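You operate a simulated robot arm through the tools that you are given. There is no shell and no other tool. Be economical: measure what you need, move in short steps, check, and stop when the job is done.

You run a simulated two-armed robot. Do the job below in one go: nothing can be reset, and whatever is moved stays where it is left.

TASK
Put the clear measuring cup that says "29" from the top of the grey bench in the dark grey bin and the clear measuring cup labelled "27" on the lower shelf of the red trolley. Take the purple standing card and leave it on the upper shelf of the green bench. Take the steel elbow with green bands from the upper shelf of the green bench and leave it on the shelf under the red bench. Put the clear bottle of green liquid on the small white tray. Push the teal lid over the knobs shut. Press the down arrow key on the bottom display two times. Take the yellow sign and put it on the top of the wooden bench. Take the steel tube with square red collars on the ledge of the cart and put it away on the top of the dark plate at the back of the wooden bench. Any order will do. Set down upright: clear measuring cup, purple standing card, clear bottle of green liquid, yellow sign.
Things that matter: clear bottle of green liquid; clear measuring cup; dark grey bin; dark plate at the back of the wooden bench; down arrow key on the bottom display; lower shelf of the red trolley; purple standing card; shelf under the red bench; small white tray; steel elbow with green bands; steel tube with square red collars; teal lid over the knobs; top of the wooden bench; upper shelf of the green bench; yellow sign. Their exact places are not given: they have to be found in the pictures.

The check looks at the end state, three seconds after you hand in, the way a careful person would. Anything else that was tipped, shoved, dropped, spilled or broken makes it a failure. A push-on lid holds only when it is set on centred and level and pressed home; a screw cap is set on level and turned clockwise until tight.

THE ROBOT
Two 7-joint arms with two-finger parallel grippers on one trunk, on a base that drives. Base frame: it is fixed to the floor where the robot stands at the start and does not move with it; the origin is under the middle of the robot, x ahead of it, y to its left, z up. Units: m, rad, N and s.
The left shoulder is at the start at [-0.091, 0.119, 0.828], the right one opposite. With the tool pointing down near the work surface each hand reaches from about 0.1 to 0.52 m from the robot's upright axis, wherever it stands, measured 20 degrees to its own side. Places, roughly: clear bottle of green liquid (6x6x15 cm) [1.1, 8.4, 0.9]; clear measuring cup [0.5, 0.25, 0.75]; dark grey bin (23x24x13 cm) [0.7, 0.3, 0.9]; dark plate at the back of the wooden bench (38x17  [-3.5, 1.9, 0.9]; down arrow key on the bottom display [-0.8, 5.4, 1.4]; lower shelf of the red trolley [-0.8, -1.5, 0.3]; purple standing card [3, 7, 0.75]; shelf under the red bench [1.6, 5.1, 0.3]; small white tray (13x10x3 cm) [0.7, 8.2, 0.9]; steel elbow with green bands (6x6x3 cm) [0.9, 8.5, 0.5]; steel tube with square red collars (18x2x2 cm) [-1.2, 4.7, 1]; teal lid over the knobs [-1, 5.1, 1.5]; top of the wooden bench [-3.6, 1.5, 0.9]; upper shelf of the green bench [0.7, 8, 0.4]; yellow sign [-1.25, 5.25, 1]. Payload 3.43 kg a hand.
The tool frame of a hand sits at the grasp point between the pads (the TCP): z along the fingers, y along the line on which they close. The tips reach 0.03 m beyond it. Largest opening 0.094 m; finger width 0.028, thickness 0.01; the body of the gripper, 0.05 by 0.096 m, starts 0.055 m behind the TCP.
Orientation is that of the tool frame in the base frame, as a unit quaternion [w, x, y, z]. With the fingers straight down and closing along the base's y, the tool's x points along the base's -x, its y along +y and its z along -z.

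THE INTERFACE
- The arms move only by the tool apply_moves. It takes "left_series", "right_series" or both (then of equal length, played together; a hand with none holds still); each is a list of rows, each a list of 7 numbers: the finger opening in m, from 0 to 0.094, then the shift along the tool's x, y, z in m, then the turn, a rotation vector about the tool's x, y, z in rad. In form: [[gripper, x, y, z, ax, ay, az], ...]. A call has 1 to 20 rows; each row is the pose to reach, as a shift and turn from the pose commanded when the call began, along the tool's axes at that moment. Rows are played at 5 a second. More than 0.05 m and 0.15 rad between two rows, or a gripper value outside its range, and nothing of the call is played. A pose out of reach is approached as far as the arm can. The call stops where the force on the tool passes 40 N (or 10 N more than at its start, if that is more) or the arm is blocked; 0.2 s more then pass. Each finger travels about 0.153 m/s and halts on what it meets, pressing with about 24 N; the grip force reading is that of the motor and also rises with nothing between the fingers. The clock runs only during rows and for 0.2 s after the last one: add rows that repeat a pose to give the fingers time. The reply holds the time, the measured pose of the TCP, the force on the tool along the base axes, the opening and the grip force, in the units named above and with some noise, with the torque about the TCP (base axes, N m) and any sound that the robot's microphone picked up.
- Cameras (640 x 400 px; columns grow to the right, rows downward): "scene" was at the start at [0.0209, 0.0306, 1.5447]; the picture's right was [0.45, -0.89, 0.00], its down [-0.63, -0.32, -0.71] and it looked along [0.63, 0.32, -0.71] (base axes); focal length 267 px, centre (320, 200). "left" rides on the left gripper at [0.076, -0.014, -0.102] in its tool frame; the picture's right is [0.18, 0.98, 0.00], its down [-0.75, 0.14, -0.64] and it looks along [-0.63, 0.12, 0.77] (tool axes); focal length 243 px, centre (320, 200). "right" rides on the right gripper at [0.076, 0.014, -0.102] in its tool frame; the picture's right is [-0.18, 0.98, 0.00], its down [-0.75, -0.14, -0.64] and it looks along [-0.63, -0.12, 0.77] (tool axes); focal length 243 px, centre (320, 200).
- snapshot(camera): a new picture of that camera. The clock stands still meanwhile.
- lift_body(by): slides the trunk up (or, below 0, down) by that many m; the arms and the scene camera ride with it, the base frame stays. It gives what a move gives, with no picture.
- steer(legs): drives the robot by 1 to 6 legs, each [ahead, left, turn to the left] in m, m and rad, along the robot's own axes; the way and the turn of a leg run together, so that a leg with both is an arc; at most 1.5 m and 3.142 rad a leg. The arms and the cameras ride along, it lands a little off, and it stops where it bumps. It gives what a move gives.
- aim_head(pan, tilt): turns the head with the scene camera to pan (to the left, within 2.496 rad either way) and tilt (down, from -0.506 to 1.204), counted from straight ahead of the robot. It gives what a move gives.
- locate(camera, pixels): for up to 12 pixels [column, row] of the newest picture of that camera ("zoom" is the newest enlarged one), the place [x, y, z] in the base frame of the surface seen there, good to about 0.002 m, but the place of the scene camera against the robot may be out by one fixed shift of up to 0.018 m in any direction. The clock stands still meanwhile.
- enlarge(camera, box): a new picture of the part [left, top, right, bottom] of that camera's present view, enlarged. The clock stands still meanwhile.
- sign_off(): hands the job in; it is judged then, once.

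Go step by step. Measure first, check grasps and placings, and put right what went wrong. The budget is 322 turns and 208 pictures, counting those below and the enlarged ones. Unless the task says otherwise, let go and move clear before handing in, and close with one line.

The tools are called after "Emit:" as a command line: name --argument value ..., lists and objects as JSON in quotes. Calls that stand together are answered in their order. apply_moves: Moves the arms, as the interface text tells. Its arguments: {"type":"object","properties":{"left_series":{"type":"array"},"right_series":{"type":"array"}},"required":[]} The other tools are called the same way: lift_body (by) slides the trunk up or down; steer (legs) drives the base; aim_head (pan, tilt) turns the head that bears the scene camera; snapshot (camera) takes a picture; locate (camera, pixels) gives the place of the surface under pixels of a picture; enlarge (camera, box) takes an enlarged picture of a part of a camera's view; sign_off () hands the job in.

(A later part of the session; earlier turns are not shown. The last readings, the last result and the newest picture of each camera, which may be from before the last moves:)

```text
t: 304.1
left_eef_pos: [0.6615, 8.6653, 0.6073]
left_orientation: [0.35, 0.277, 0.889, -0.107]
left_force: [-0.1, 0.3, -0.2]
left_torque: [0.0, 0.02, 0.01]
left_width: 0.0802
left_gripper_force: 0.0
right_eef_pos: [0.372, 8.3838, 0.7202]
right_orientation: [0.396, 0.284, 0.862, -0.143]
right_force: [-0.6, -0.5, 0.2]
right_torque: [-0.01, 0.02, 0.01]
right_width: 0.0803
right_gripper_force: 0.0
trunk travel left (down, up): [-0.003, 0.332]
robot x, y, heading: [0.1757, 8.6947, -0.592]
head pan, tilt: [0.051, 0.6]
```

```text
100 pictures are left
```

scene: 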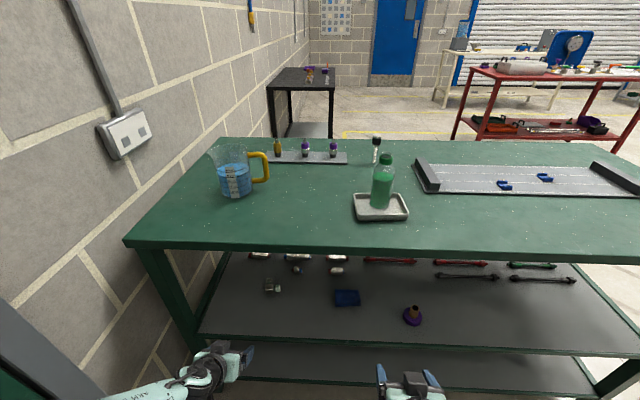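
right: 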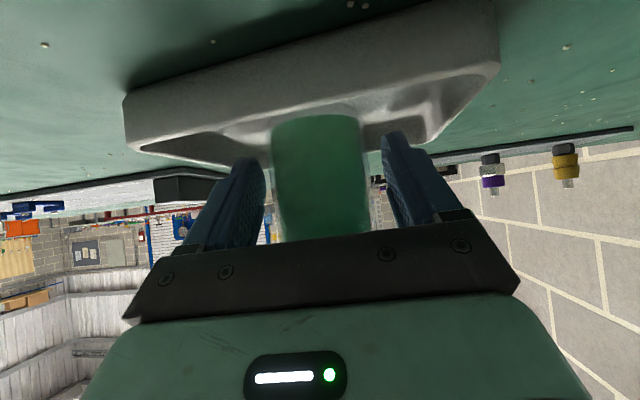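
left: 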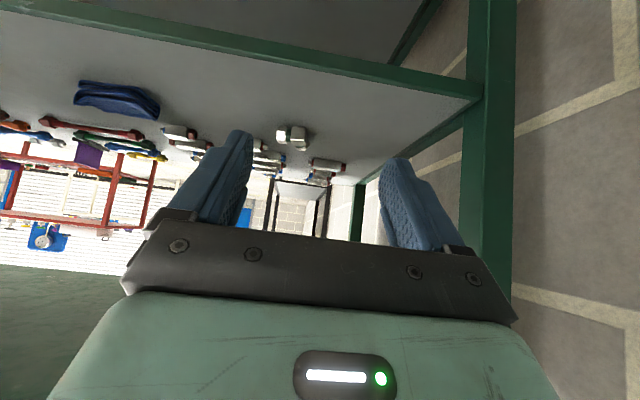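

Emit:
enlarge --camera "left" --box '[240, 100, 360, 200]'

Emit:
locate --camera "left" --pixels '[[290, 135], [283, 128], [300, 130], [292, 148], [303, 145], [282, 140], [400, 75], [400, 85], [470, 105]]'

Emit:
enlarge --camera "scene" --box '[240, 250, 310, 310]'

Emit:
locate --camera "scene" --pixels '[[268, 288], [268, 280], [277, 287], [273, 292], [230, 330]]'

```text
4.00 times, centred on (300, 150) of left
```

zoom: 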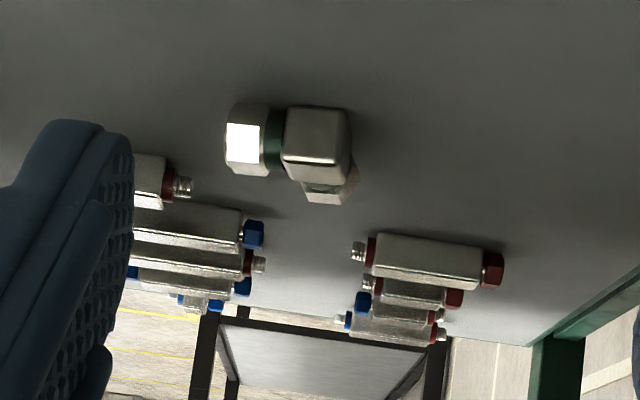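

```text
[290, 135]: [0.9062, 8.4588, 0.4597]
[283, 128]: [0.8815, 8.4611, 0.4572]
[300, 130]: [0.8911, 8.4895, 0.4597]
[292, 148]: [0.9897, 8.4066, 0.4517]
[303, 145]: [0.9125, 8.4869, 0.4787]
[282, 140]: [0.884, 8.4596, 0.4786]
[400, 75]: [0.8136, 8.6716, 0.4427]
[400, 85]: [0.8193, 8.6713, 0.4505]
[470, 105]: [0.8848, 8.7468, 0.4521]
```

```text
6.67 times, centred on (275, 280) of scene
```

zoom: 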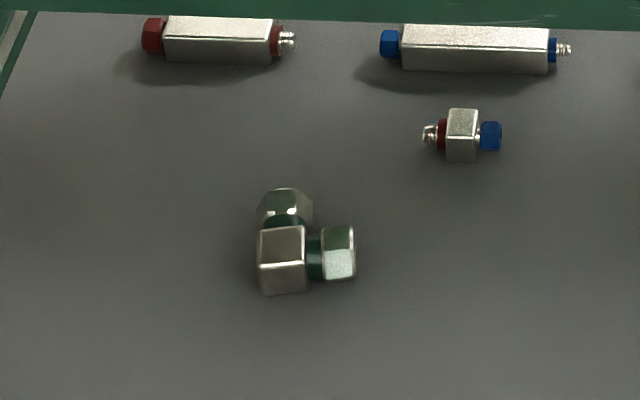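

```text
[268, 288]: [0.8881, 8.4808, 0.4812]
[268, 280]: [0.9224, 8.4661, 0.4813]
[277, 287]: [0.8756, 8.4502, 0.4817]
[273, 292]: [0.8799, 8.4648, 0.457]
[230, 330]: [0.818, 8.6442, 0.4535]
```

Green bands confirmed on the elbow; its lateral mid is at about (0.896,8.471), resting on z 0.4505. I'll extend the left hand a bit lower, then drive in.

Emit:
apply_moves --left_series '[[0.08, -0.01, 0.002, 0.037, 0, 0, 0], [0.08, -0.019, 0.005, 0.075, 0, 0, 0], [0.08, -0.028, 0.007, 0.112, 0, 0, 0], [0.08, -0.028, 0.007, 0.112, 0, 0, 0]]'

Emit:
steer --legs '[[0.15, -0.03, 0]]'

Emit:
snapshot --camera "left"

```text
t: 305.1
left_eef_pos: [0.7488, 8.6168, 0.5479]
left_orientation: [0.349, 0.278, 0.888, -0.108]
left_force: [0.4, 0.3, -0.4]
left_torque: [-0.01, -0.01, -0.02]
left_width: 0.0801
left_gripper_force: 0.0
right_eef_pos: [0.372, 8.386, 0.7203]
right_orientation: [0.396, 0.283, 0.862, -0.143]
right_force: [0.0, 0.2, -0.5]
right_torque: [-0.04, 0.0, 0.0]
right_width: 0.0802
right_gripper_force: 0.1
trunk travel left (down, up): [-0.003, 0.332]
robot x, y, heading: [0.1783, 8.6934, -0.587]
head pan, tilt: [0.051, 0.6]
```

```text
t: 306.5
left_eef_pos: [0.8537, 8.5107, 0.5483]
left_orientation: [0.35, 0.277, 0.888, -0.108]
left_force: [0.8, 0.2, -0.6]
left_torque: [0.0, -0.02, 0.0]
left_width: 0.0798
left_gripper_force: 0.1
right_eef_pos: [0.477, 8.2778, 0.7186]
right_orientation: [0.396, 0.285, 0.861, -0.144]
right_force: [0.2, 0.1, -1.3]
right_torque: [0.02, -0.01, -0.02]
right_width: 0.08
right_gripper_force: 0.1
trunk travel left (down, up): [-0.003, 0.332]
robot x, y, heading: [0.2842, 8.5873, -0.591]
head pan, tilt: [0.051, 0.6]
```

```text
97 pictures are left
```

left: 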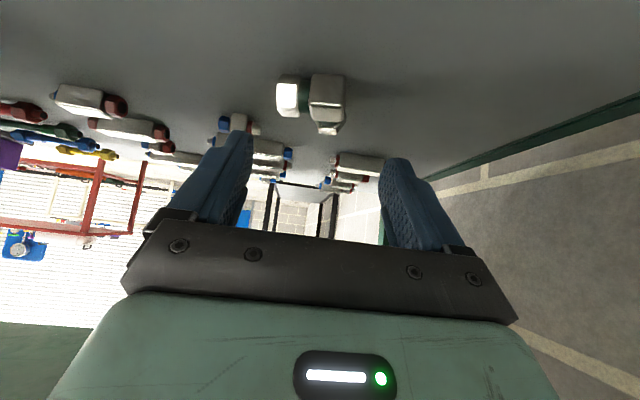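

Emit:
locate --camera "left" --pixels '[[280, 95], [290, 100], [312, 100], [342, 95], [327, 105], [328, 128], [325, 85], [325, 60]]'

```text
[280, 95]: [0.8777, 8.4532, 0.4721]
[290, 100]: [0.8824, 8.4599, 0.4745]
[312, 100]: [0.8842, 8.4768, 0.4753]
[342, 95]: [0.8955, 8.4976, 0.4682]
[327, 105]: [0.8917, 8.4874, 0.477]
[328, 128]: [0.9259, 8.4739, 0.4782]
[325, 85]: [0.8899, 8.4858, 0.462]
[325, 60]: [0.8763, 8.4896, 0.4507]
```

Emit:
apply_moves --left_series '[[0.085, 0.0, -0.008, 0.01, 0, 0, 0], [0.085, 0.004, -0.008, 0.04, 0, 0, 0], [0.085, 0.008, -0.008, 0.065, 0, 0, 0], [0.085, 0.0106, -0.008, 0.0778, 0, 0, 0], [0.085, 0.0106, -0.008, 0.0778, 0, 0, 0]]'

Emit:
snapshot --camera "left"

```text
t: 307.7
left_eef_pos: [0.8854, 8.4784, 0.484]
left_orientation: [0.349, 0.277, 0.889, -0.107]
left_force: [0.4, 0.0, 0.5]
left_torque: [-0.02, 0.01, 0.02]
left_width: 0.0849
left_gripper_force: 0.1
right_eef_pos: [0.4773, 8.2764, 0.7201]
right_orientation: [0.396, 0.285, 0.861, -0.145]
right_force: [0.3, -0.6, 0.8]
right_torque: [-0.04, -0.03, -0.03]
right_width: 0.0799
right_gripper_force: 0.0
trunk travel left (down, up): [-0.003, 0.332]
robot x, y, heading: [0.2832, 8.59, -0.59]
head pan, tilt: [0.051, 0.6]
```

```text
96 pictures are left
```

left: 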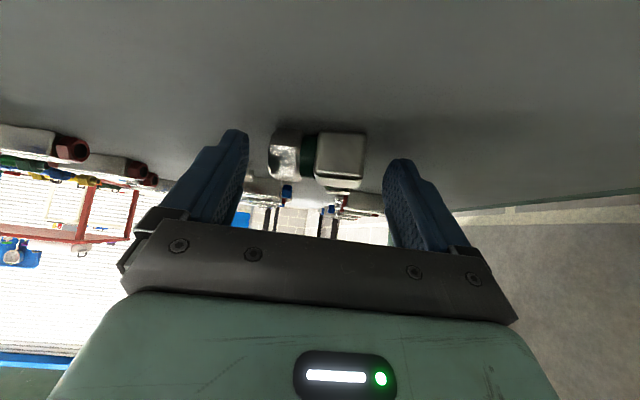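

The elbow sits between the fingertips. I'll go 8 mm further in and close.

Emit:
apply_moves --left_series '[[0.085, -0.006, 0, 0.0055, 0, 0, 0], [0.06, -0.006, 0, 0.0055, 0, 0, 0], [0.05, -0.006, 0, 0.0055, 0, 0, 0], [0.03, -0.006, 0, 0.0055, 0, 0, 0], [0.03, -0.006, 0, 0.0055, 0, 0, 0]]'

Emit:
snapshot --camera "left"

```text
t: 308.9
left_eef_pos: [0.8918, 8.4739, 0.4828]
left_orientation: [0.349, 0.279, 0.888, -0.108]
left_force: [0.3, -0.1, 1.2]
left_torque: [-0.07, 0.01, 0.03]
left_width: 0.0557
left_gripper_force: 23.5
right_eef_pos: [0.4771, 8.2759, 0.7202]
right_orientation: [0.396, 0.285, 0.861, -0.144]
right_force: [-1.0, -0.3, -0.8]
right_torque: [0.02, -0.02, -0.03]
right_width: 0.0802
right_gripper_force: 0.1
trunk travel left (down, up): [-0.003, 0.332]
robot x, y, heading: [0.2822, 8.5868, -0.592]
head pan, tilt: [0.051, 0.6]
```

```text
95 pictures are left
```

left: 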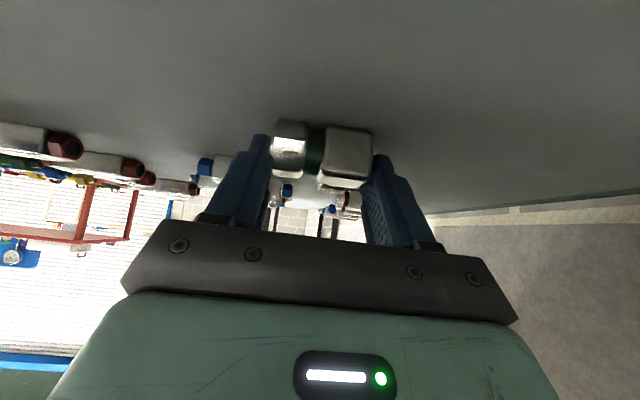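

Gripped at 0.056 m. I'll lift a few centimetres and check the hold.

Emit:
apply_moves --left_series '[[0.03, -0.01, 0, -0.011, 0, 0, 0], [0.03, -0.027, 0, -0.029, 0, 0, 0], [0.03, -0.041, 0, -0.044, 0, 0, 0], [0.03, -0.041, 0, -0.044, 0, 0, 0]]'

Emit:
steer --legs '[[-0.35, -0.1, 0]]'

Emit:
snapshot --camera "left"

```text
t: 309.9
left_eef_pos: [0.8923, 8.4724, 0.5447]
left_orientation: [0.349, 0.277, 0.888, -0.107]
left_force: [0.0, -1.2, -1.3]
left_torque: [0.02, 0.02, -0.01]
left_width: 0.0558
left_gripper_force: 23.8
right_eef_pos: [0.4763, 8.2781, 0.7196]
right_orientation: [0.396, 0.285, 0.861, -0.143]
right_force: [-0.2, 0.1, -0.1]
right_torque: [-0.02, 0.01, -0.02]
right_width: 0.0799
right_gripper_force: 0.1
trunk travel left (down, up): [-0.003, 0.332]
robot x, y, heading: [0.2806, 8.5857, -0.592]
head pan, tilt: [0.051, 0.6]
```

```text
t: 312.2
left_eef_pos: [0.5531, 8.58, 0.5443]
left_orientation: [0.35, 0.278, 0.888, -0.107]
left_force: [-1.0, 0.2, -0.5]
left_torque: [0.03, 0.05, 0.02]
left_width: 0.0559
left_gripper_force: 24.4
right_eef_pos: [0.1356, 8.3837, 0.7198]
right_orientation: [0.396, 0.285, 0.861, -0.144]
right_force: [0.2, -0.1, -0.3]
right_torque: [0.0, 0.01, -0.01]
right_width: 0.0798
right_gripper_force: 0.1
trunk travel left (down, up): [-0.003, 0.332]
robot x, y, heading: [-0.058, 8.6989, -0.592]
head pan, tilt: [0.051, 0.6]
```

```text
94 pictures are left
```

left: 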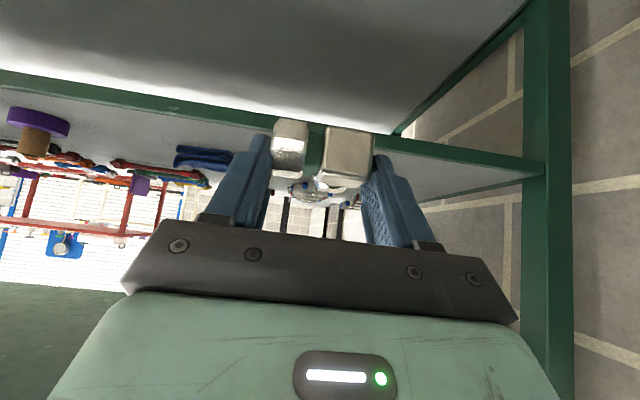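

The elbow is held. I'll raise the trunk and travel back round the bench's end towards the red bench, keeping clear of the cart's panel.

Emit:
lift_body --by 0.33

Emit:
steer --legs '[[0, -0.7, 0], [0, -0.7, 0], [0.6, 0, 0], [0.6, 0, 0], [0.5, 0, 0]]'

Emit:
aim_head --pan -0.1 --tilt 0.5

Emit:
snapshot --camera "scene"

```text
t: 315.4
left_eef_pos: [0.5515, 8.5807, 0.8749]
left_orientation: [0.349, 0.279, 0.888, -0.109]
left_force: [-0.4, 0.2, -2.1]
left_torque: [0.01, 0.02, 0.02]
left_width: 0.0559
left_gripper_force: 24.0
right_eef_pos: [0.1492, 8.3751, 1.0615]
right_orientation: [0.409, 0.284, 0.854, -0.148]
right_force: [-0.8, -0.1, 0.5]
right_torque: [-0.04, -0.03, -0.02]
right_width: 0.0802
right_gripper_force: 0.1
trunk travel left (down, up): [-0.333, 0.002]
robot x, y, heading: [-0.0577, 8.694, -0.59]
head pan, tilt: [0.051, 0.6]
```

```text
t: 336.6
left_eef_pos: [1.1543, 6.4464, 0.8738]
left_orientation: [0.348, 0.291, 0.884, -0.112]
left_force: [-1.2, -0.6, -1.1]
left_torque: [-0.03, 0.02, 0.03]
left_width: 0.0555
left_gripper_force: 24.0
right_eef_pos: [0.7441, 6.254, 1.0617]
right_orientation: [0.407, 0.297, 0.85, -0.154]
right_force: [0.1, 0.4, 0.9]
right_torque: [0.0, -0.03, 0.0]
right_width: 0.0799
right_gripper_force: 0.1
trunk travel left (down, up): [-0.333, 0.002]
robot x, y, heading: [0.5506, 6.5785, -0.618]
head pan, tilt: [0.051, 0.6]
```

```text
t: 337.2
left_eef_pos: [1.1543, 6.4461, 0.8747]
left_orientation: [0.348, 0.292, 0.884, -0.113]
left_force: [0.0, -0.1, -0.9]
left_torque: [0.03, 0.0, 0.02]
left_width: 0.0559
left_gripper_force: 24.4
right_eef_pos: [0.7452, 6.2539, 1.0602]
right_orientation: [0.408, 0.296, 0.85, -0.154]
right_force: [0.1, 0.4, 0.3]
right_torque: [0.03, 0.01, -0.01]
right_width: 0.0797
right_gripper_force: 0.2
trunk travel left (down, up): [-0.333, 0.002]
robot x, y, heading: [0.5465, 6.58, -0.622]
head pan, tilt: [-0.099, 0.499]
```

```text
93 pictures are left
```

scene: 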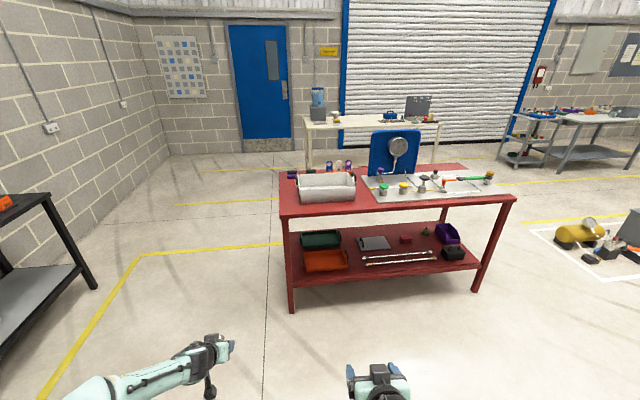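

Emit:
enlarge --camera "scene" --box '[275, 190, 515, 320]'

Emit:
locate --camera "scene" --pixels '[[293, 285], [485, 268], [355, 275], [350, 262], [356, 252], [420, 270], [478, 240], [325, 262], [400, 258], [453, 252], [280, 212], [515, 196]]'

```text
2.67 times, centred on (395, 255) of scene
```

zoom: 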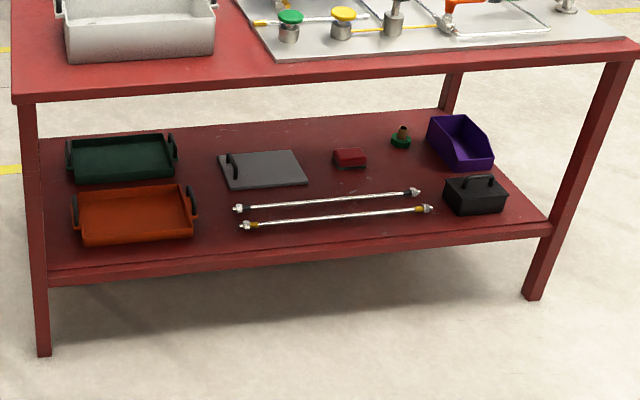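

```text
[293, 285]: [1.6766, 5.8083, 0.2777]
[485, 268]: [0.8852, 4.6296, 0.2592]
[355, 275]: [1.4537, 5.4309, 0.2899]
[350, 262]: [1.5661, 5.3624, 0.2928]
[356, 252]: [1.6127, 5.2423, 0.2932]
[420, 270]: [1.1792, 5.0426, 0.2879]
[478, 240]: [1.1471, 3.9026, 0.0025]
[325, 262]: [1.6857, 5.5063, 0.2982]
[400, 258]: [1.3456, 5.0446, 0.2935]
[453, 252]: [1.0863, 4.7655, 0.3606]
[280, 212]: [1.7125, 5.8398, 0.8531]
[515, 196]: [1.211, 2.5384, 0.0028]
```

Emit:
locate --camera "scene" --pixels '[[400, 261], [400, 262], [400, 266], [400, 270], [400, 273], [367, 265], [435, 259], [372, 272], [440, 266], [349, 268], [385, 268]]'

```text
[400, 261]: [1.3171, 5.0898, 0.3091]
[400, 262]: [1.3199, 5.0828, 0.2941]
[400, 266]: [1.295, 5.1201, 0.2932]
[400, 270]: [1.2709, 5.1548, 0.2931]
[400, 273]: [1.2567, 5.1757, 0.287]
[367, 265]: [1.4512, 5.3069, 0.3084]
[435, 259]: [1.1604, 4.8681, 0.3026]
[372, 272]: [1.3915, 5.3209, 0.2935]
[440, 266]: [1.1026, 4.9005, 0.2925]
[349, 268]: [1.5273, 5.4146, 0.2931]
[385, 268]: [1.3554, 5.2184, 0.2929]
```

A spot is free between the orange tray and the rods, about (1.463,5.383) in the picture frame. I'll lower the trunk and left hand out here in the open first.

Emit:
lift_body --by -0.33

Emit:
apply_moves --left_series '[[0.03, 0.038, -0.002, 0.007, 0, 0, 0], [0.03, 0.077, -0.004, 0.014, 0, 0, 0], [0.03, 0.115, -0.006, 0.021, 0, 0, 0], [0.03, 0.153, -0.008, 0.028, 0, 0, 0], [0.03, 0.1915, -0.009, 0.0357, 0, 0, 0], [0.03, 0.1915, -0.009, 0.0357, 0, 0, 0]]'

```text
t: 340.5
left_eef_pos: [1.1537, 6.4452, 0.5449]
left_orientation: [0.347, 0.292, 0.884, -0.114]
left_force: [0.4, 0.0, -1.1]
left_torque: [0.03, 0.05, 0.0]
left_width: 0.0558
left_gripper_force: 23.8
right_eef_pos: [0.7454, 6.2545, 0.7314]
right_orientation: [0.407, 0.297, 0.85, -0.154]
right_force: [-0.3, -0.5, -0.3]
right_torque: [-0.03, 0.02, 0.03]
right_width: 0.08
right_gripper_force: 0.1
trunk travel left (down, up): [-0.003, 0.332]
robot x, y, heading: [0.5489, 6.5756, -0.623]
head pan, tilt: [-0.099, 0.499]
```

```text
t: 341.9
left_eef_pos: [1.0542, 6.5096, 0.3858]
left_orientation: [0.348, 0.292, 0.884, -0.114]
left_force: [0.0, -0.4, -1.6]
left_torque: [-0.02, 0.05, -0.03]
left_width: 0.0556
left_gripper_force: 24.2
right_eef_pos: [0.7443, 6.2532, 0.7303]
right_orientation: [0.407, 0.297, 0.85, -0.154]
right_force: [-0.8, 0.6, 0.1]
right_torque: [0.02, 0.0, -0.01]
right_width: 0.0799
right_gripper_force: 0.1
trunk travel left (down, up): [-0.003, 0.332]
robot x, y, heading: [0.5481, 6.5771, -0.624]
head pan, tilt: [-0.099, 0.499]
```

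Emit:
apply_moves --left_series '[[0.03, 0.02, 0, 0.022, 0, 0, 0], [0.03, 0.041, 0, 0.044, 0, 0, 0], [0.03, 0.041, 0, 0.044, 0, 0, 0], [0.03, 0.02, 0, 0.022, 0, 0, 0], [0.03, 0.0, 0, 0.0, 0, 0, 0]]'

```text
t: 343.1
left_eef_pos: [1.0547, 6.5064, 0.3888]
left_orientation: [0.347, 0.292, 0.884, -0.114]
left_force: [0.5, -0.5, -0.6]
left_torque: [0.01, 0.03, -0.02]
left_width: 0.0556
left_gripper_force: 23.8
right_eef_pos: [0.7441, 6.2553, 0.7319]
right_orientation: [0.408, 0.296, 0.85, -0.154]
right_force: [0.4, -0.5, 0.1]
right_torque: [-0.03, -0.01, 0.04]
right_width: 0.0802
right_gripper_force: 0.0
trunk travel left (down, up): [-0.003, 0.332]
robot x, y, heading: [0.5447, 6.5828, -0.623]
head pan, tilt: [-0.099, 0.499]
```

Emit:
steer --legs '[[0.6, 0, 0], [0, -0.659, 0], [0.22, 0, 0]]'

Emit:
snapshot --camera "left"

Emit:
snapshot --camera "scene"

```text
t: 353.6
left_eef_pos: [1.3308, 5.486, 0.3888]
left_orientation: [0.347, 0.295, 0.883, -0.115]
left_force: [1.1, 0.4, -1.4]
left_torque: [0.01, 0.0, 0.01]
left_width: 0.0557
left_gripper_force: 23.9
right_eef_pos: [1.019, 5.2362, 0.7312]
right_orientation: [0.407, 0.3, 0.849, -0.156]
right_force: [0.0, -0.3, 0.5]
right_torque: [0.01, -0.03, 0.0]
right_width: 0.0802
right_gripper_force: 0.1
trunk travel left (down, up): [-0.003, 0.332]
robot x, y, heading: [0.8229, 5.5669, -0.632]
head pan, tilt: [-0.099, 0.499]
```

```text
91 pictures are left
```

left: 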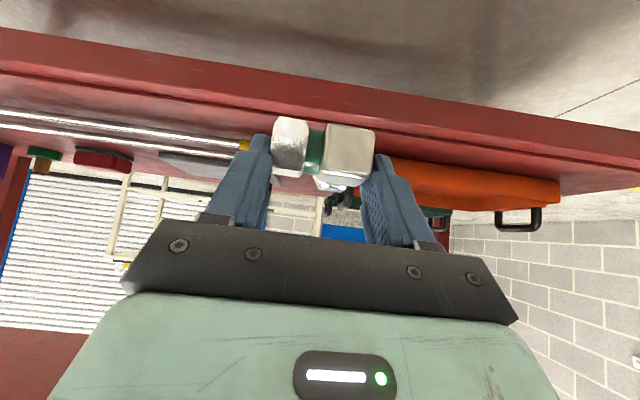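

```text
90 pictures are left
```

scene: 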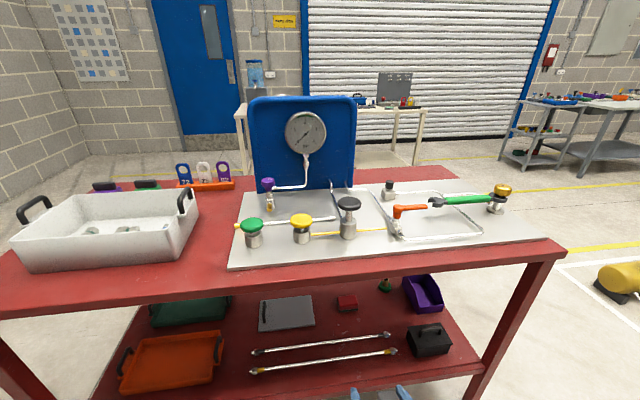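

Emit:
locate --camera "left" --pixels '[[244, 146], [232, 148], [395, 168], [400, 190], [240, 120], [400, 140], [150, 118], [200, 98], [450, 135]]'

```text
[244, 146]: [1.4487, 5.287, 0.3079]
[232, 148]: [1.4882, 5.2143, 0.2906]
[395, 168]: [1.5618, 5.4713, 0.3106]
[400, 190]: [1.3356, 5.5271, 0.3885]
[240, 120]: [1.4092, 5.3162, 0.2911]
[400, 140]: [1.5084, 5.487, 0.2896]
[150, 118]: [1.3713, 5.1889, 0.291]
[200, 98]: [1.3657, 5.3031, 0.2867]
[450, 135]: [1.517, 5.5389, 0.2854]
```

The gap between rod end and tray is 0.216 m (wrist camera). I'll drive to its centre at depth 7.5 cm.

Emit:
steer --legs '[[0.187, 0.018, 0]]'

Emit:
apply_moves --left_series '[[0.03, 0.015, 0, 0.016, 0, 0, 0], [0.03, 0.03, 0, 0.032, 0, 0, 0], [0.03, 0.038, 0, 0.041, 0, 0, 0], [0.03, 0.042, 0, 0.0455, 0, 0, 0], [0.03, 0.042, 0, 0.0455, 0, 0, 0]]'

Emit:
snapshot --camera "left"

```text
t: 355.2
left_eef_pos: [1.4937, 5.3904, 0.3894]
left_orientation: [0.347, 0.295, 0.883, -0.114]
left_force: [-1.2, 0.2, -0.2]
left_torque: [0.01, 0.07, 0.01]
left_width: 0.0555
left_gripper_force: 24.3
right_eef_pos: [1.1821, 5.1381, 0.7302]
right_orientation: [0.407, 0.3, 0.849, -0.156]
right_force: [0.9, 0.2, 0.0]
right_torque: [0.0, 0.01, -0.03]
right_width: 0.0798
right_gripper_force: 0.0
trunk travel left (down, up): [-0.003, 0.332]
robot x, y, heading: [0.9844, 5.4648, -0.628]
head pan, tilt: [-0.099, 0.499]
```

```text
t: 356.4
left_eef_pos: [1.4923, 5.3902, 0.3269]
left_orientation: [0.347, 0.295, 0.883, -0.114]
left_force: [-0.1, 1.4, -0.9]
left_torque: [0.0, 0.01, -0.01]
left_width: 0.0558
left_gripper_force: 23.5
right_eef_pos: [1.1827, 5.1388, 0.7313]
right_orientation: [0.407, 0.3, 0.849, -0.156]
right_force: [0.5, -0.1, -0.7]
right_torque: [-0.04, 0.02, -0.01]
right_width: 0.0799
right_gripper_force: 0.2
trunk travel left (down, up): [-0.003, 0.332]
robot x, y, heading: [0.9879, 5.4662, -0.63]
head pan, tilt: [-0.099, 0.499]
```

```text
89 pictures are left
```

left: 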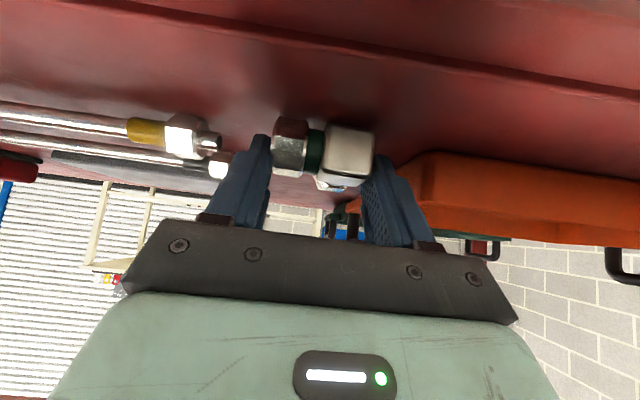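

Emit:
apply_moves --left_series '[[0.03, 0.0014, 0, 0.0015, 0, 0, 0], [0.03, 0.0027, 0, 0.0029, 0, 0, 0], [0.03, 0.0041, 0, 0.0044, 0, 0, 0], [0.03, 0.0041, 0, 0.0044, 0, 0, 0]]'

```text
t: 357.4
left_eef_pos: [1.4938, 5.3889, 0.3229]
left_orientation: [0.35, 0.296, 0.881, -0.117]
left_force: [-3.8, 4.7, 23.8]
left_torque: [-0.21, 0.1, -0.18]
left_width: 0.0558
left_gripper_force: 24.1
right_eef_pos: [1.1805, 5.1385, 0.7316]
right_orientation: [0.407, 0.3, 0.848, -0.156]
right_force: [0.1, 0.6, 0.2]
right_torque: [0.01, 0.03, 0.0]
right_width: 0.0796
right_gripper_force: 0.0
trunk travel left (down, up): [-0.003, 0.332]
robot x, y, heading: [0.9884, 5.4659, -0.631]
head pan, tilt: [-0.099, 0.499]
```

Contact. I'll ease up 1 mm, open modestly, and withdraw along the finger axis.

Emit:
apply_moves --left_series '[[0.03, -0.001, 0, -0.001, 0, 0, 0], [0.065, -0.001, 0, -0.001, 0, 0, 0], [0.075, -0.001, 0, -0.001, 0, 0, 0], [0.075, -0.001, 0, -0.001, 0, 0, 0], [0.075, -0.001, 0, -0.03, 0, 0, 0], [0.075, -0.001, 0, -0.065, 0, 0, 0], [0.075, -0.001, 0, -0.065, 0, 0, 0]]'

Emit:
steer --legs '[[-0.3, 0, 0]]'

Emit:
snapshot --camera "scene"

Emit:
snapshot --camera "left"

```text
t: 359.0
left_eef_pos: [1.4595, 5.4167, 0.3672]
left_orientation: [0.347, 0.294, 0.883, -0.114]
left_force: [-0.8, 0.1, 0.2]
left_torque: [-0.01, -0.01, -0.04]
left_width: 0.075
left_gripper_force: 0.1
right_eef_pos: [1.1817, 5.1386, 0.7307]
right_orientation: [0.406, 0.3, 0.849, -0.156]
right_force: [0.8, 0.0, -0.1]
right_torque: [0.04, 0.01, 0.0]
right_width: 0.08
right_gripper_force: 0.1
trunk travel left (down, up): [-0.003, 0.332]
robot x, y, heading: [0.9886, 5.4658, -0.63]
head pan, tilt: [-0.099, 0.499]
```

```text
t: 361.1
left_eef_pos: [1.2161, 5.597, 0.3675]
left_orientation: [0.347, 0.293, 0.883, -0.115]
left_force: [-1.6, 0.1, -0.1]
left_torque: [0.0, -0.03, 0.01]
left_width: 0.0751
left_gripper_force: 0.1
right_eef_pos: [0.9374, 5.318, 0.7323]
right_orientation: [0.407, 0.299, 0.849, -0.156]
right_force: [1.1, 0.0, 0.4]
right_torque: [0.01, -0.01, 0.04]
right_width: 0.0799
right_gripper_force: 0.1
trunk travel left (down, up): [-0.003, 0.332]
robot x, y, heading: [0.7404, 5.6454, -0.627]
head pan, tilt: [-0.099, 0.499]
```

```text
88 pictures are left
```

scene: 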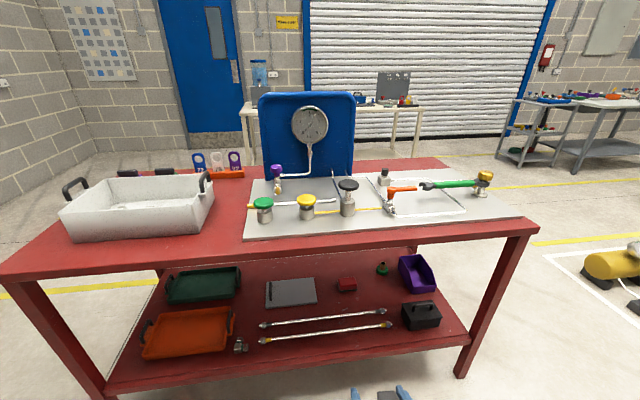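

```text
87 pictures are left
```

left: 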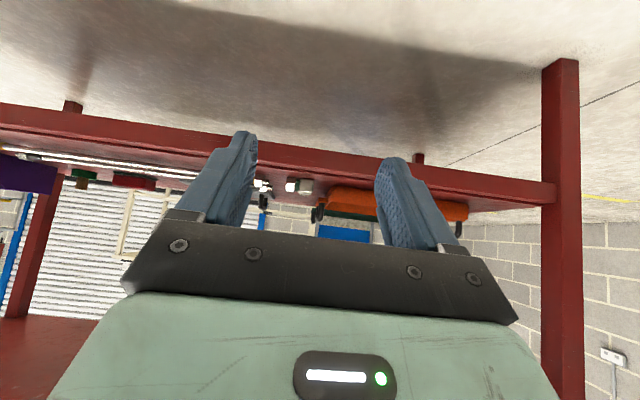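

The elbow rests on the red bench's shelf (pixel (240,346)). I'll raise the trunk and look towards the machine with the lid, display and cart.

Emit:
lift_body --by 0.33

Emit:
aim_head --pan -2.2 --tilt 0.2

Emit:
snapshot --camera "scene"

```text
t: 364.3
left_eef_pos: [1.2132, 5.5982, 0.6969]
left_orientation: [0.348, 0.293, 0.883, -0.114]
left_force: [-0.3, 0.0, -0.4]
left_torque: [0.0, -0.03, 0.0]
left_width: 0.075
left_gripper_force: 0.1
right_eef_pos: [0.9369, 5.3178, 1.0613]
right_orientation: [0.407, 0.299, 0.849, -0.155]
right_force: [-0.2, 0.6, -0.7]
right_torque: [0.03, 0.0, 0.0]
right_width: 0.0797
right_gripper_force: 0.1
trunk travel left (down, up): [-0.333, 0.002]
robot x, y, heading: [0.7394, 5.6415, -0.627]
head pan, tilt: [-0.099, 0.499]
```

```text
t: 366.3
left_eef_pos: [1.2141, 5.597, 0.6972]
left_orientation: [0.348, 0.293, 0.883, -0.115]
left_force: [0.9, 0.5, -0.2]
left_torque: [-0.01, 0.0, -0.02]
left_width: 0.075
left_gripper_force: 0.1
right_eef_pos: [0.9369, 5.3185, 1.0608]
right_orientation: [0.406, 0.299, 0.849, -0.155]
right_force: [0.4, 0.3, 0.2]
right_torque: [0.01, -0.01, 0.02]
right_width: 0.08
right_gripper_force: 0.1
trunk travel left (down, up): [-0.333, 0.002]
robot x, y, heading: [0.7421, 5.6443, -0.624]
head pan, tilt: [-2.201, 0.201]
```

```text
86 pictures are left
```

scene: 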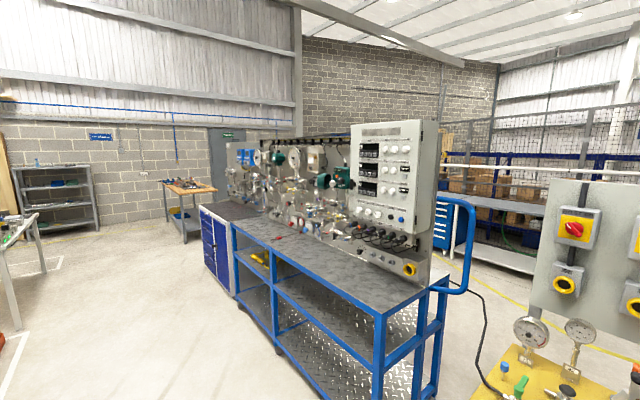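

Emit:
enlarge --camera "scene" --box '[220, 110, 450, 300]'

Emit:
enlarge --camera "scene" --box '[330, 110, 450, 230]'

Emit:
locate --camera "scene" --pixels '[[390, 160], [368, 190], [398, 215], [375, 312], [238, 225], [330, 290], [425, 275], [360, 145], [275, 165], [390, 240], [260, 260], [440, 290]]'

```text
2.11 times, centred on (335, 205) of scene
```

zoom: 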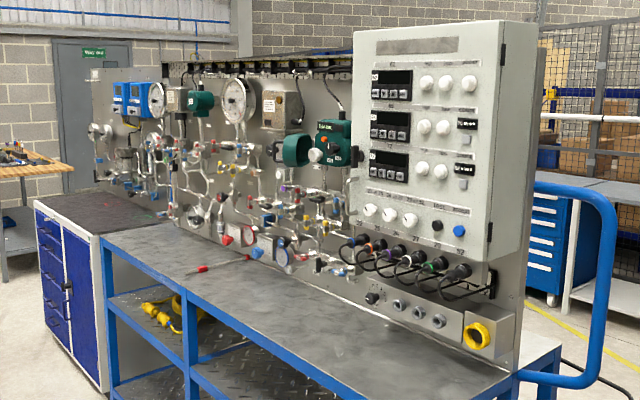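

```text
3.33 times, centred on (390, 170) of scene
```

zoom: 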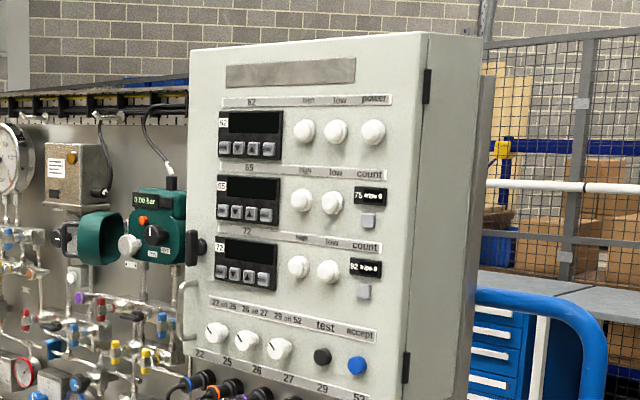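

```text
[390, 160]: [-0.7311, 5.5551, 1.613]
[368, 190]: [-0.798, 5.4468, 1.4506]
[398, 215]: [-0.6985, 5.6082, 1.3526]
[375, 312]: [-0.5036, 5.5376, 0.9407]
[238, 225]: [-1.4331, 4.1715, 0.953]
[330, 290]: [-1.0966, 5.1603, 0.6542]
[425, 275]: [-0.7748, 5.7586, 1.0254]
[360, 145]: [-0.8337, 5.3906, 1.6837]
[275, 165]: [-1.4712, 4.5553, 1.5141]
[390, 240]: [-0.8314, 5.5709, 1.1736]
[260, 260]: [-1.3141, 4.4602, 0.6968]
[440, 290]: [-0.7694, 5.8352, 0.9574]
```

The machine faces me: control box at about (-0.8,5.45), keys near z 1.4, teal lid beside it, and a red-ended tube on the cart top. I'll turn around and stand in front of it.

Emit:
steer --legs '[[-0.2, 0, 0], [0, 0, -1.55], [0, 0, -1.552], [0, 0.58, 0], [0.15, 0.58, 0]]'

Emit:
aim_head --pan -0.1 --tilt 0.2

Emit:
snapshot --camera "scene"

```text
t: 385.9
left_eef_pos: [-0.6599, 4.8708, 0.6982]
left_orientation: [-0.103, 0.892, -0.265, -0.351]
left_force: [0.2, 0.8, 0.4]
left_torque: [0.0, -0.03, 0.01]
left_width: 0.0749
left_gripper_force: 0.2
right_eef_pos: [-0.4011, 5.1663, 1.0609]
right_orientation: [-0.142, 0.858, -0.271, -0.412]
right_force: [0.1, -0.3, 0.0]
right_torque: [0.0, -0.04, 0.02]
right_width: 0.0798
right_gripper_force: 0.0
trunk travel left (down, up): [-0.333, 0.002]
robot x, y, heading: [-0.1869, 4.8511, 2.575]
head pan, tilt: [-2.201, 0.201]
```

```text
t: 387.9
left_eef_pos: [-0.6598, 4.8709, 0.6972]
left_orientation: [-0.103, 0.892, -0.265, -0.351]
left_force: [0.5, 0.2, 0.5]
left_torque: [-0.02, 0.0, 0.01]
left_width: 0.0748
left_gripper_force: 0.1
right_eef_pos: [-0.4008, 5.1653, 1.0599]
right_orientation: [-0.142, 0.858, -0.271, -0.412]
right_force: [0.4, 0.2, 0.5]
right_torque: [0.0, -0.02, -0.02]
right_width: 0.0798
right_gripper_force: 0.1
trunk travel left (down, up): [-0.333, 0.002]
robot x, y, heading: [-0.1841, 4.8536, 2.573]
head pan, tilt: [-0.099, 0.201]
```

```text
83 pictures are left
```

scene: 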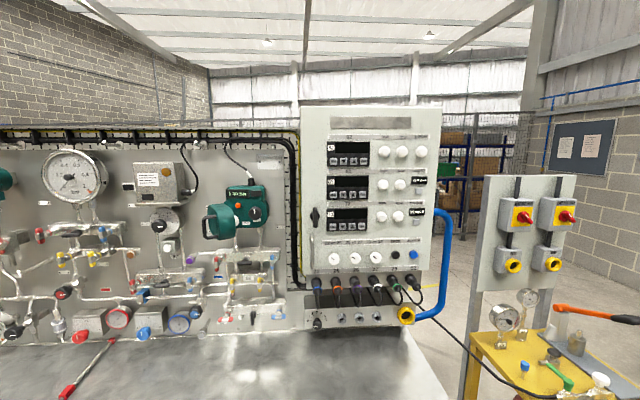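

Emit:
enlarge --camera "scene" --box '[190, 165, 300, 265]'

Emit:
enlarge --camera "scene" --box '[315, 190, 435, 270]'

Emit:
enlarge --camera "scene" --box '[0, 290, 240, 400]'

```text
4.00 times, centred on (245, 215) of scene
```

zoom: 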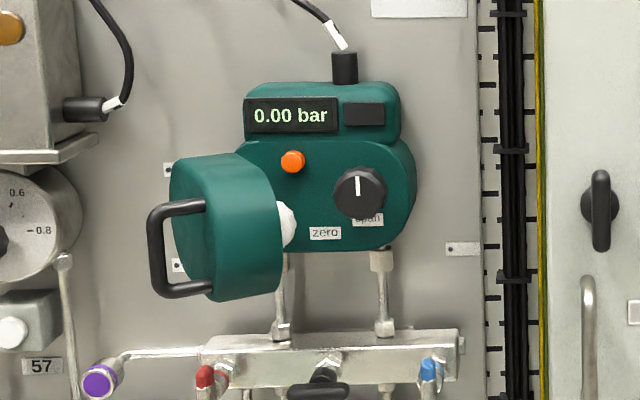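

```text
5.00 times, centred on (375, 230) of scene
```

zoom: 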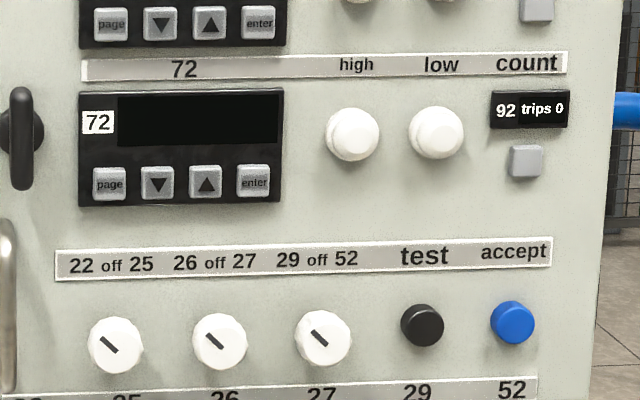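

```text
2.67 times, centred on (120, 345) of scene
```

zoom: 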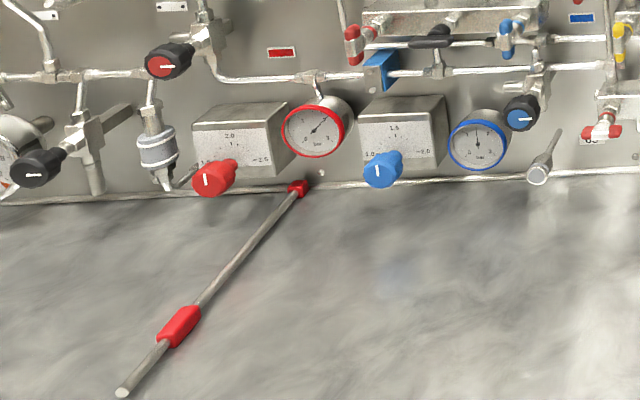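

Lid detail is clear: a hinged teal cap with a black handle, swung open to the left, and the bottom display's ▼ key is the second from the left. I'll measure these.

Emit:
locate --camera "scene" --pixels '[[202, 226], [208, 222], [212, 240], [222, 215], [231, 221], [228, 236], [226, 207], [237, 222], [255, 213], [245, 222], [236, 205], [262, 222]]'

Emit:
locate --camera "scene" --pixels '[[346, 226], [337, 226], [356, 226], [342, 232], [345, 214], [390, 216], [318, 330], [66, 393], [106, 343], [85, 367], [110, 341], [400, 330]]'

```text
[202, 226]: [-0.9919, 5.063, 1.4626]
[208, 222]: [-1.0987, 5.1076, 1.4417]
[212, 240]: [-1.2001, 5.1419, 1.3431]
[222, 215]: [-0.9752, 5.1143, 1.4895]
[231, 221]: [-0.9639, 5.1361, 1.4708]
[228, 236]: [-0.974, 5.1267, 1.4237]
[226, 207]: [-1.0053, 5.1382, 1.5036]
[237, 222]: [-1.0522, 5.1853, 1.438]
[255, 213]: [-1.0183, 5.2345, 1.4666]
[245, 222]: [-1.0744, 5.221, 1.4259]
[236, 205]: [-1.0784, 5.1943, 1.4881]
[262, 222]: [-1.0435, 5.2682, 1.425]
```

```text
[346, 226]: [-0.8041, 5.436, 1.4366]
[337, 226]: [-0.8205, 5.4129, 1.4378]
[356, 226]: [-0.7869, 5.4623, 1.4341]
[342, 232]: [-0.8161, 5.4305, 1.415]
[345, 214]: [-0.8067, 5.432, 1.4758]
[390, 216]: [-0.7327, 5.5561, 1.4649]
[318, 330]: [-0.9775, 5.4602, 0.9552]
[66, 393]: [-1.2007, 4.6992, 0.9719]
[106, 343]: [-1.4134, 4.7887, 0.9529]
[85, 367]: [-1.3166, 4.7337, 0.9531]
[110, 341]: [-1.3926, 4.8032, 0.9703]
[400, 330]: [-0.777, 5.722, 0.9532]
```

I'll raise both hands to the panel height with the fingers level, pointing at the panel: left for the lid, right for the key.

Emit:
apply_moves --left_series '[[0.0, -0.032, 0, -0.0343, 0, -0.05, 0], [0.0, -0.064, 0, -0.0686, 0, -0.1, 0], [0.0, -0.096, 0, -0.103, 0, -0.15, 0], [0.0, -0.128, 0, -0.137, 0, -0.2, 0], [0.0, -0.16, 0, -0.1716, 0, -0.25, 0], [0.0, -0.192, 0, -0.206, 0, -0.3, 0], [0.0, -0.224, 0, -0.24, 0, -0.36, 0], [0.0, -0.256, 0, -0.2745, 0, -0.41, 0], [0.0, -0.288, 0, -0.309, 0, -0.46, 0], [0.0, -0.32, 0, -0.343, 0, -0.51, 0], [0.0, -0.352, 0, -0.377, 0, -0.56, 0], [0.0, -0.384, 0, -0.412, 0, -0.62, 0], [0.0, -0.416, 0, -0.446, 0, -0.67, 0], [0.0, -0.448, 0, -0.48, 0, -0.72, 0], [0.0, -0.48, 0, -0.515, 0, -0.77, 0], [0.0, -0.511, 0, -0.549, 0, -0.82, 0], [0.0, -0.511, 0, -0.549, 0, -0.82, 0]]' --right_series '[[0.0, -0.018, 0, -0.0143, 0, -0.042, 0], [0.0, -0.036, 0, -0.0286, 0, -0.084, 0], [0.0, -0.054, 0, -0.043, 0, -0.126, 0], [0.0, -0.0725, 0, -0.057, 0, -0.168, 0], [0.0, -0.0906, 0, -0.0716, 0, -0.21, 0], [0.0, -0.109, 0, -0.086, 0, -0.252, 0], [0.0, -0.127, 0, -0.1, 0, -0.293, 0], [0.0, -0.145, 0, -0.1145, 0, -0.335, 0], [0.0, -0.163, 0, -0.129, 0, -0.377, 0], [0.0, -0.181, 0, -0.143, 0, -0.418, 0], [0.0, -0.199, 0, -0.157, 0, -0.46, 0], [0.0, -0.2175, 0, -0.172, 0, -0.5, 0], [0.0, -0.236, 0, -0.186, 0, -0.54, 0], [0.0, -0.254, 0, -0.2, 0, -0.585, 0], [0.0, -0.272, 0, -0.215, 0, -0.627, 0], [0.0, -0.29, 0, -0.229, 0, -0.668, 0], [0.0, -0.29, 0, -0.229, 0, -0.668, 0]]'

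Emit:
snapshot --camera "left"

Emit:
snapshot --camera "right"

```text
t: 391.5
left_eef_pos: [-0.6624, 4.8719, 1.4479]
left_orientation: [-0.2, 0.678, -0.202, -0.678]
left_force: [0.6, 0.2, 0.7]
left_torque: [-0.01, -0.02, 0.01]
left_width: 0.0
left_gripper_force: 23.8
right_eef_pos: [-0.4055, 5.1623, 1.4288]
right_orientation: [-0.224, 0.676, -0.21, -0.67]
right_force: [-1.0, -1.0, 0.9]
right_torque: [0.0, 0.01, 0.0]
right_width: 0.0001
right_gripper_force: 23.7
trunk travel left (down, up): [-0.333, 0.002]
robot x, y, heading: [-0.1858, 4.8536, 2.576]
head pan, tilt: [-0.099, 0.201]
```

```text
79 pictures are left
```

left: 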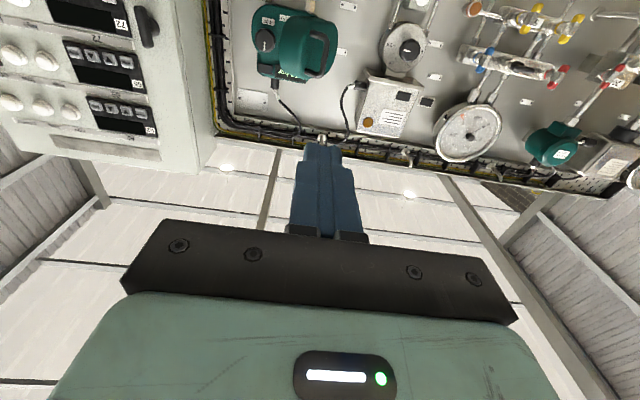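

```text
78 pictures are left
```

right: 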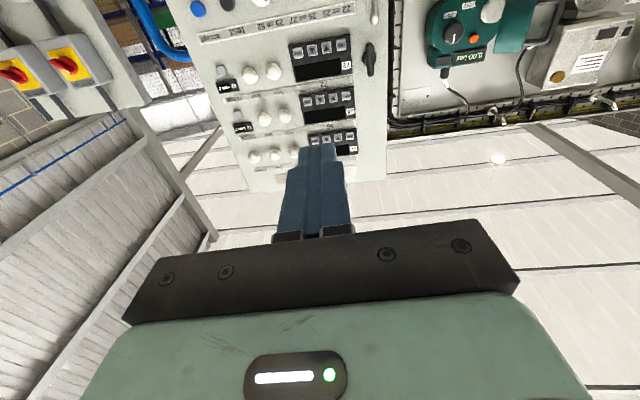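

The cameras are upside down. I'll zoom on the bottom display to identify ▼ and locate it with the right wrist camera.

Emit:
enlarge --camera "right" --box '[270, 20, 390, 100]'

Emit:
locate --camera "right" --pixels '[[327, 46], [341, 44], [313, 48], [299, 51], [322, 66], [370, 60]]'

Emit:
enlarge --camera "left" --box '[230, 0, 370, 100]'

Emit:
locate --camera "left" --pixels '[[285, 35], [290, 60], [305, 45], [322, 60], [265, 42], [300, 20], [278, 70], [318, 45]]'

```text
5.00 times, centred on (330, 60) of right
```

zoom: 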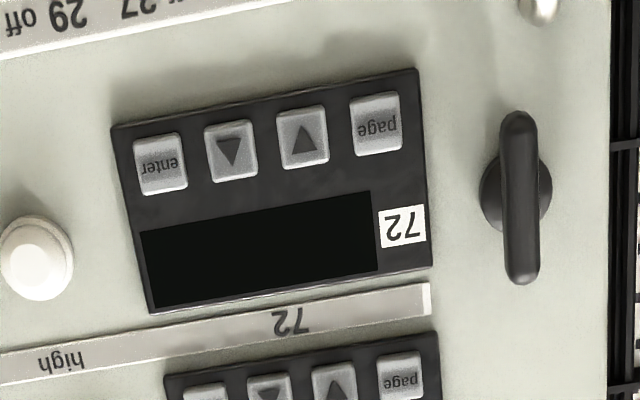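

```text
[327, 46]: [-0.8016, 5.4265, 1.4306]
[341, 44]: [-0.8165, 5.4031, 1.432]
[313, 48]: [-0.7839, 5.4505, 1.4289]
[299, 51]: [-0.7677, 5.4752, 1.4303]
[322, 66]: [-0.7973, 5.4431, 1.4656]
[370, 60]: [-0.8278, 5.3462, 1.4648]
```

```text
4.00 times, centred on (300, 50) of left
```

zoom: 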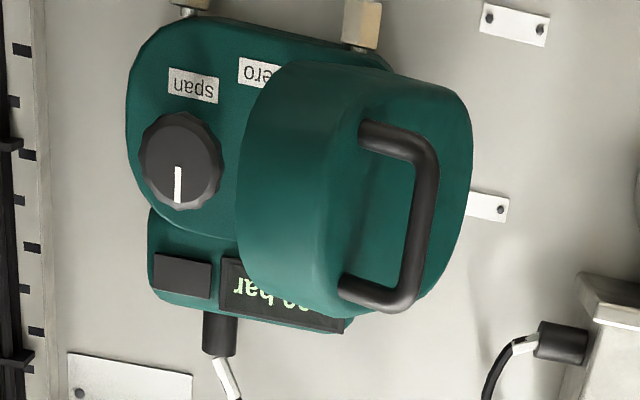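

```text
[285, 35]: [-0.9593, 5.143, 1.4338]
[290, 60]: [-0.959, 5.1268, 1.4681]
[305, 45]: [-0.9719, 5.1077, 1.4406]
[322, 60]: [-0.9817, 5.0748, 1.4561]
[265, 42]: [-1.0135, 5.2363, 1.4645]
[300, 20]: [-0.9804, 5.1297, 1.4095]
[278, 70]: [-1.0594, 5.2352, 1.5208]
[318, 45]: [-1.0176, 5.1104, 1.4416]
```

▼ is confirmed (upside-down zoom, third from left) at (-0.801,5.427,1.430). I'll shift the left hand left to clear the lid's handle, then drive 0.36 m closer.

Emit:
apply_moves --left_series '[[0.0, 0, 0.03, 0, 0, 0, 0], [0.0, 0, 0.06, 0, 0, 0, 0], [0.0, 0, 0.085, 0, 0, 0, 0], [0.0, 0, 0.085, 0, 0, 0, 0]]'

Emit:
steer --legs '[[0.34, 0, 0]]'

Emit:
snapshot --camera "right"

Emit:
snapshot --camera "left"

```text
t: 392.5
left_eef_pos: [-0.705, 4.7978, 1.4485]
left_orientation: [-0.2, 0.678, -0.202, -0.678]
left_force: [-0.2, -0.1, 0.2]
left_torque: [0.01, 0.0, 0.01]
left_width: 0.0
left_gripper_force: 23.7
right_eef_pos: [-0.4052, 5.1614, 1.4295]
right_orientation: [-0.223, 0.676, -0.21, -0.67]
right_force: [0.3, -0.8, -0.8]
right_torque: [-0.01, -0.01, 0.01]
right_width: 0.0
right_gripper_force: 24.0
trunk travel left (down, up): [-0.333, 0.002]
robot x, y, heading: [-0.1875, 4.8552, 2.581]
head pan, tilt: [-0.099, 0.201]
```

```text
t: 394.9
left_eef_pos: [-1.0081, 4.9894, 1.448]
left_orientation: [-0.202, 0.678, -0.204, -0.677]
left_force: [0.1, 0.1, 0.4]
left_torque: [-0.02, 0.0, 0.03]
left_width: 0.0
left_gripper_force: 23.8
right_eef_pos: [-0.7071, 5.3525, 1.4292]
right_orientation: [-0.223, 0.676, -0.21, -0.67]
right_force: [0.0, -0.4, 0.1]
right_torque: [0.01, 0.04, 0.0]
right_width: 0.0
right_gripper_force: 24.3
trunk travel left (down, up): [-0.333, 0.002]
robot x, y, heading: [-0.4857, 5.0445, 2.576]
head pan, tilt: [-0.099, 0.201]
```

```text
75 pictures are left
```

right: 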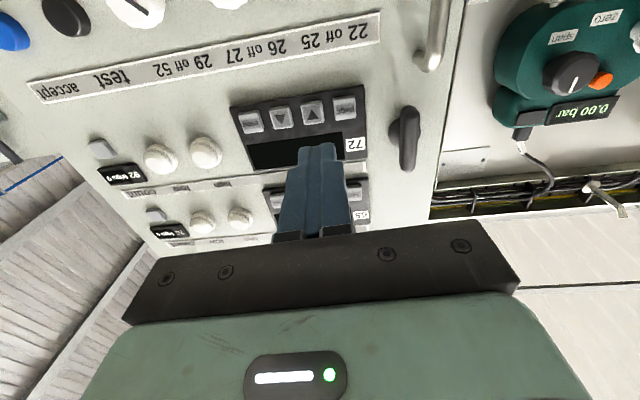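

```text
74 pictures are left
```

left: 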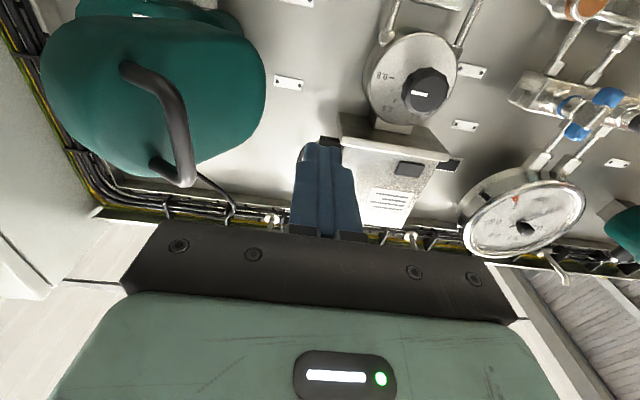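

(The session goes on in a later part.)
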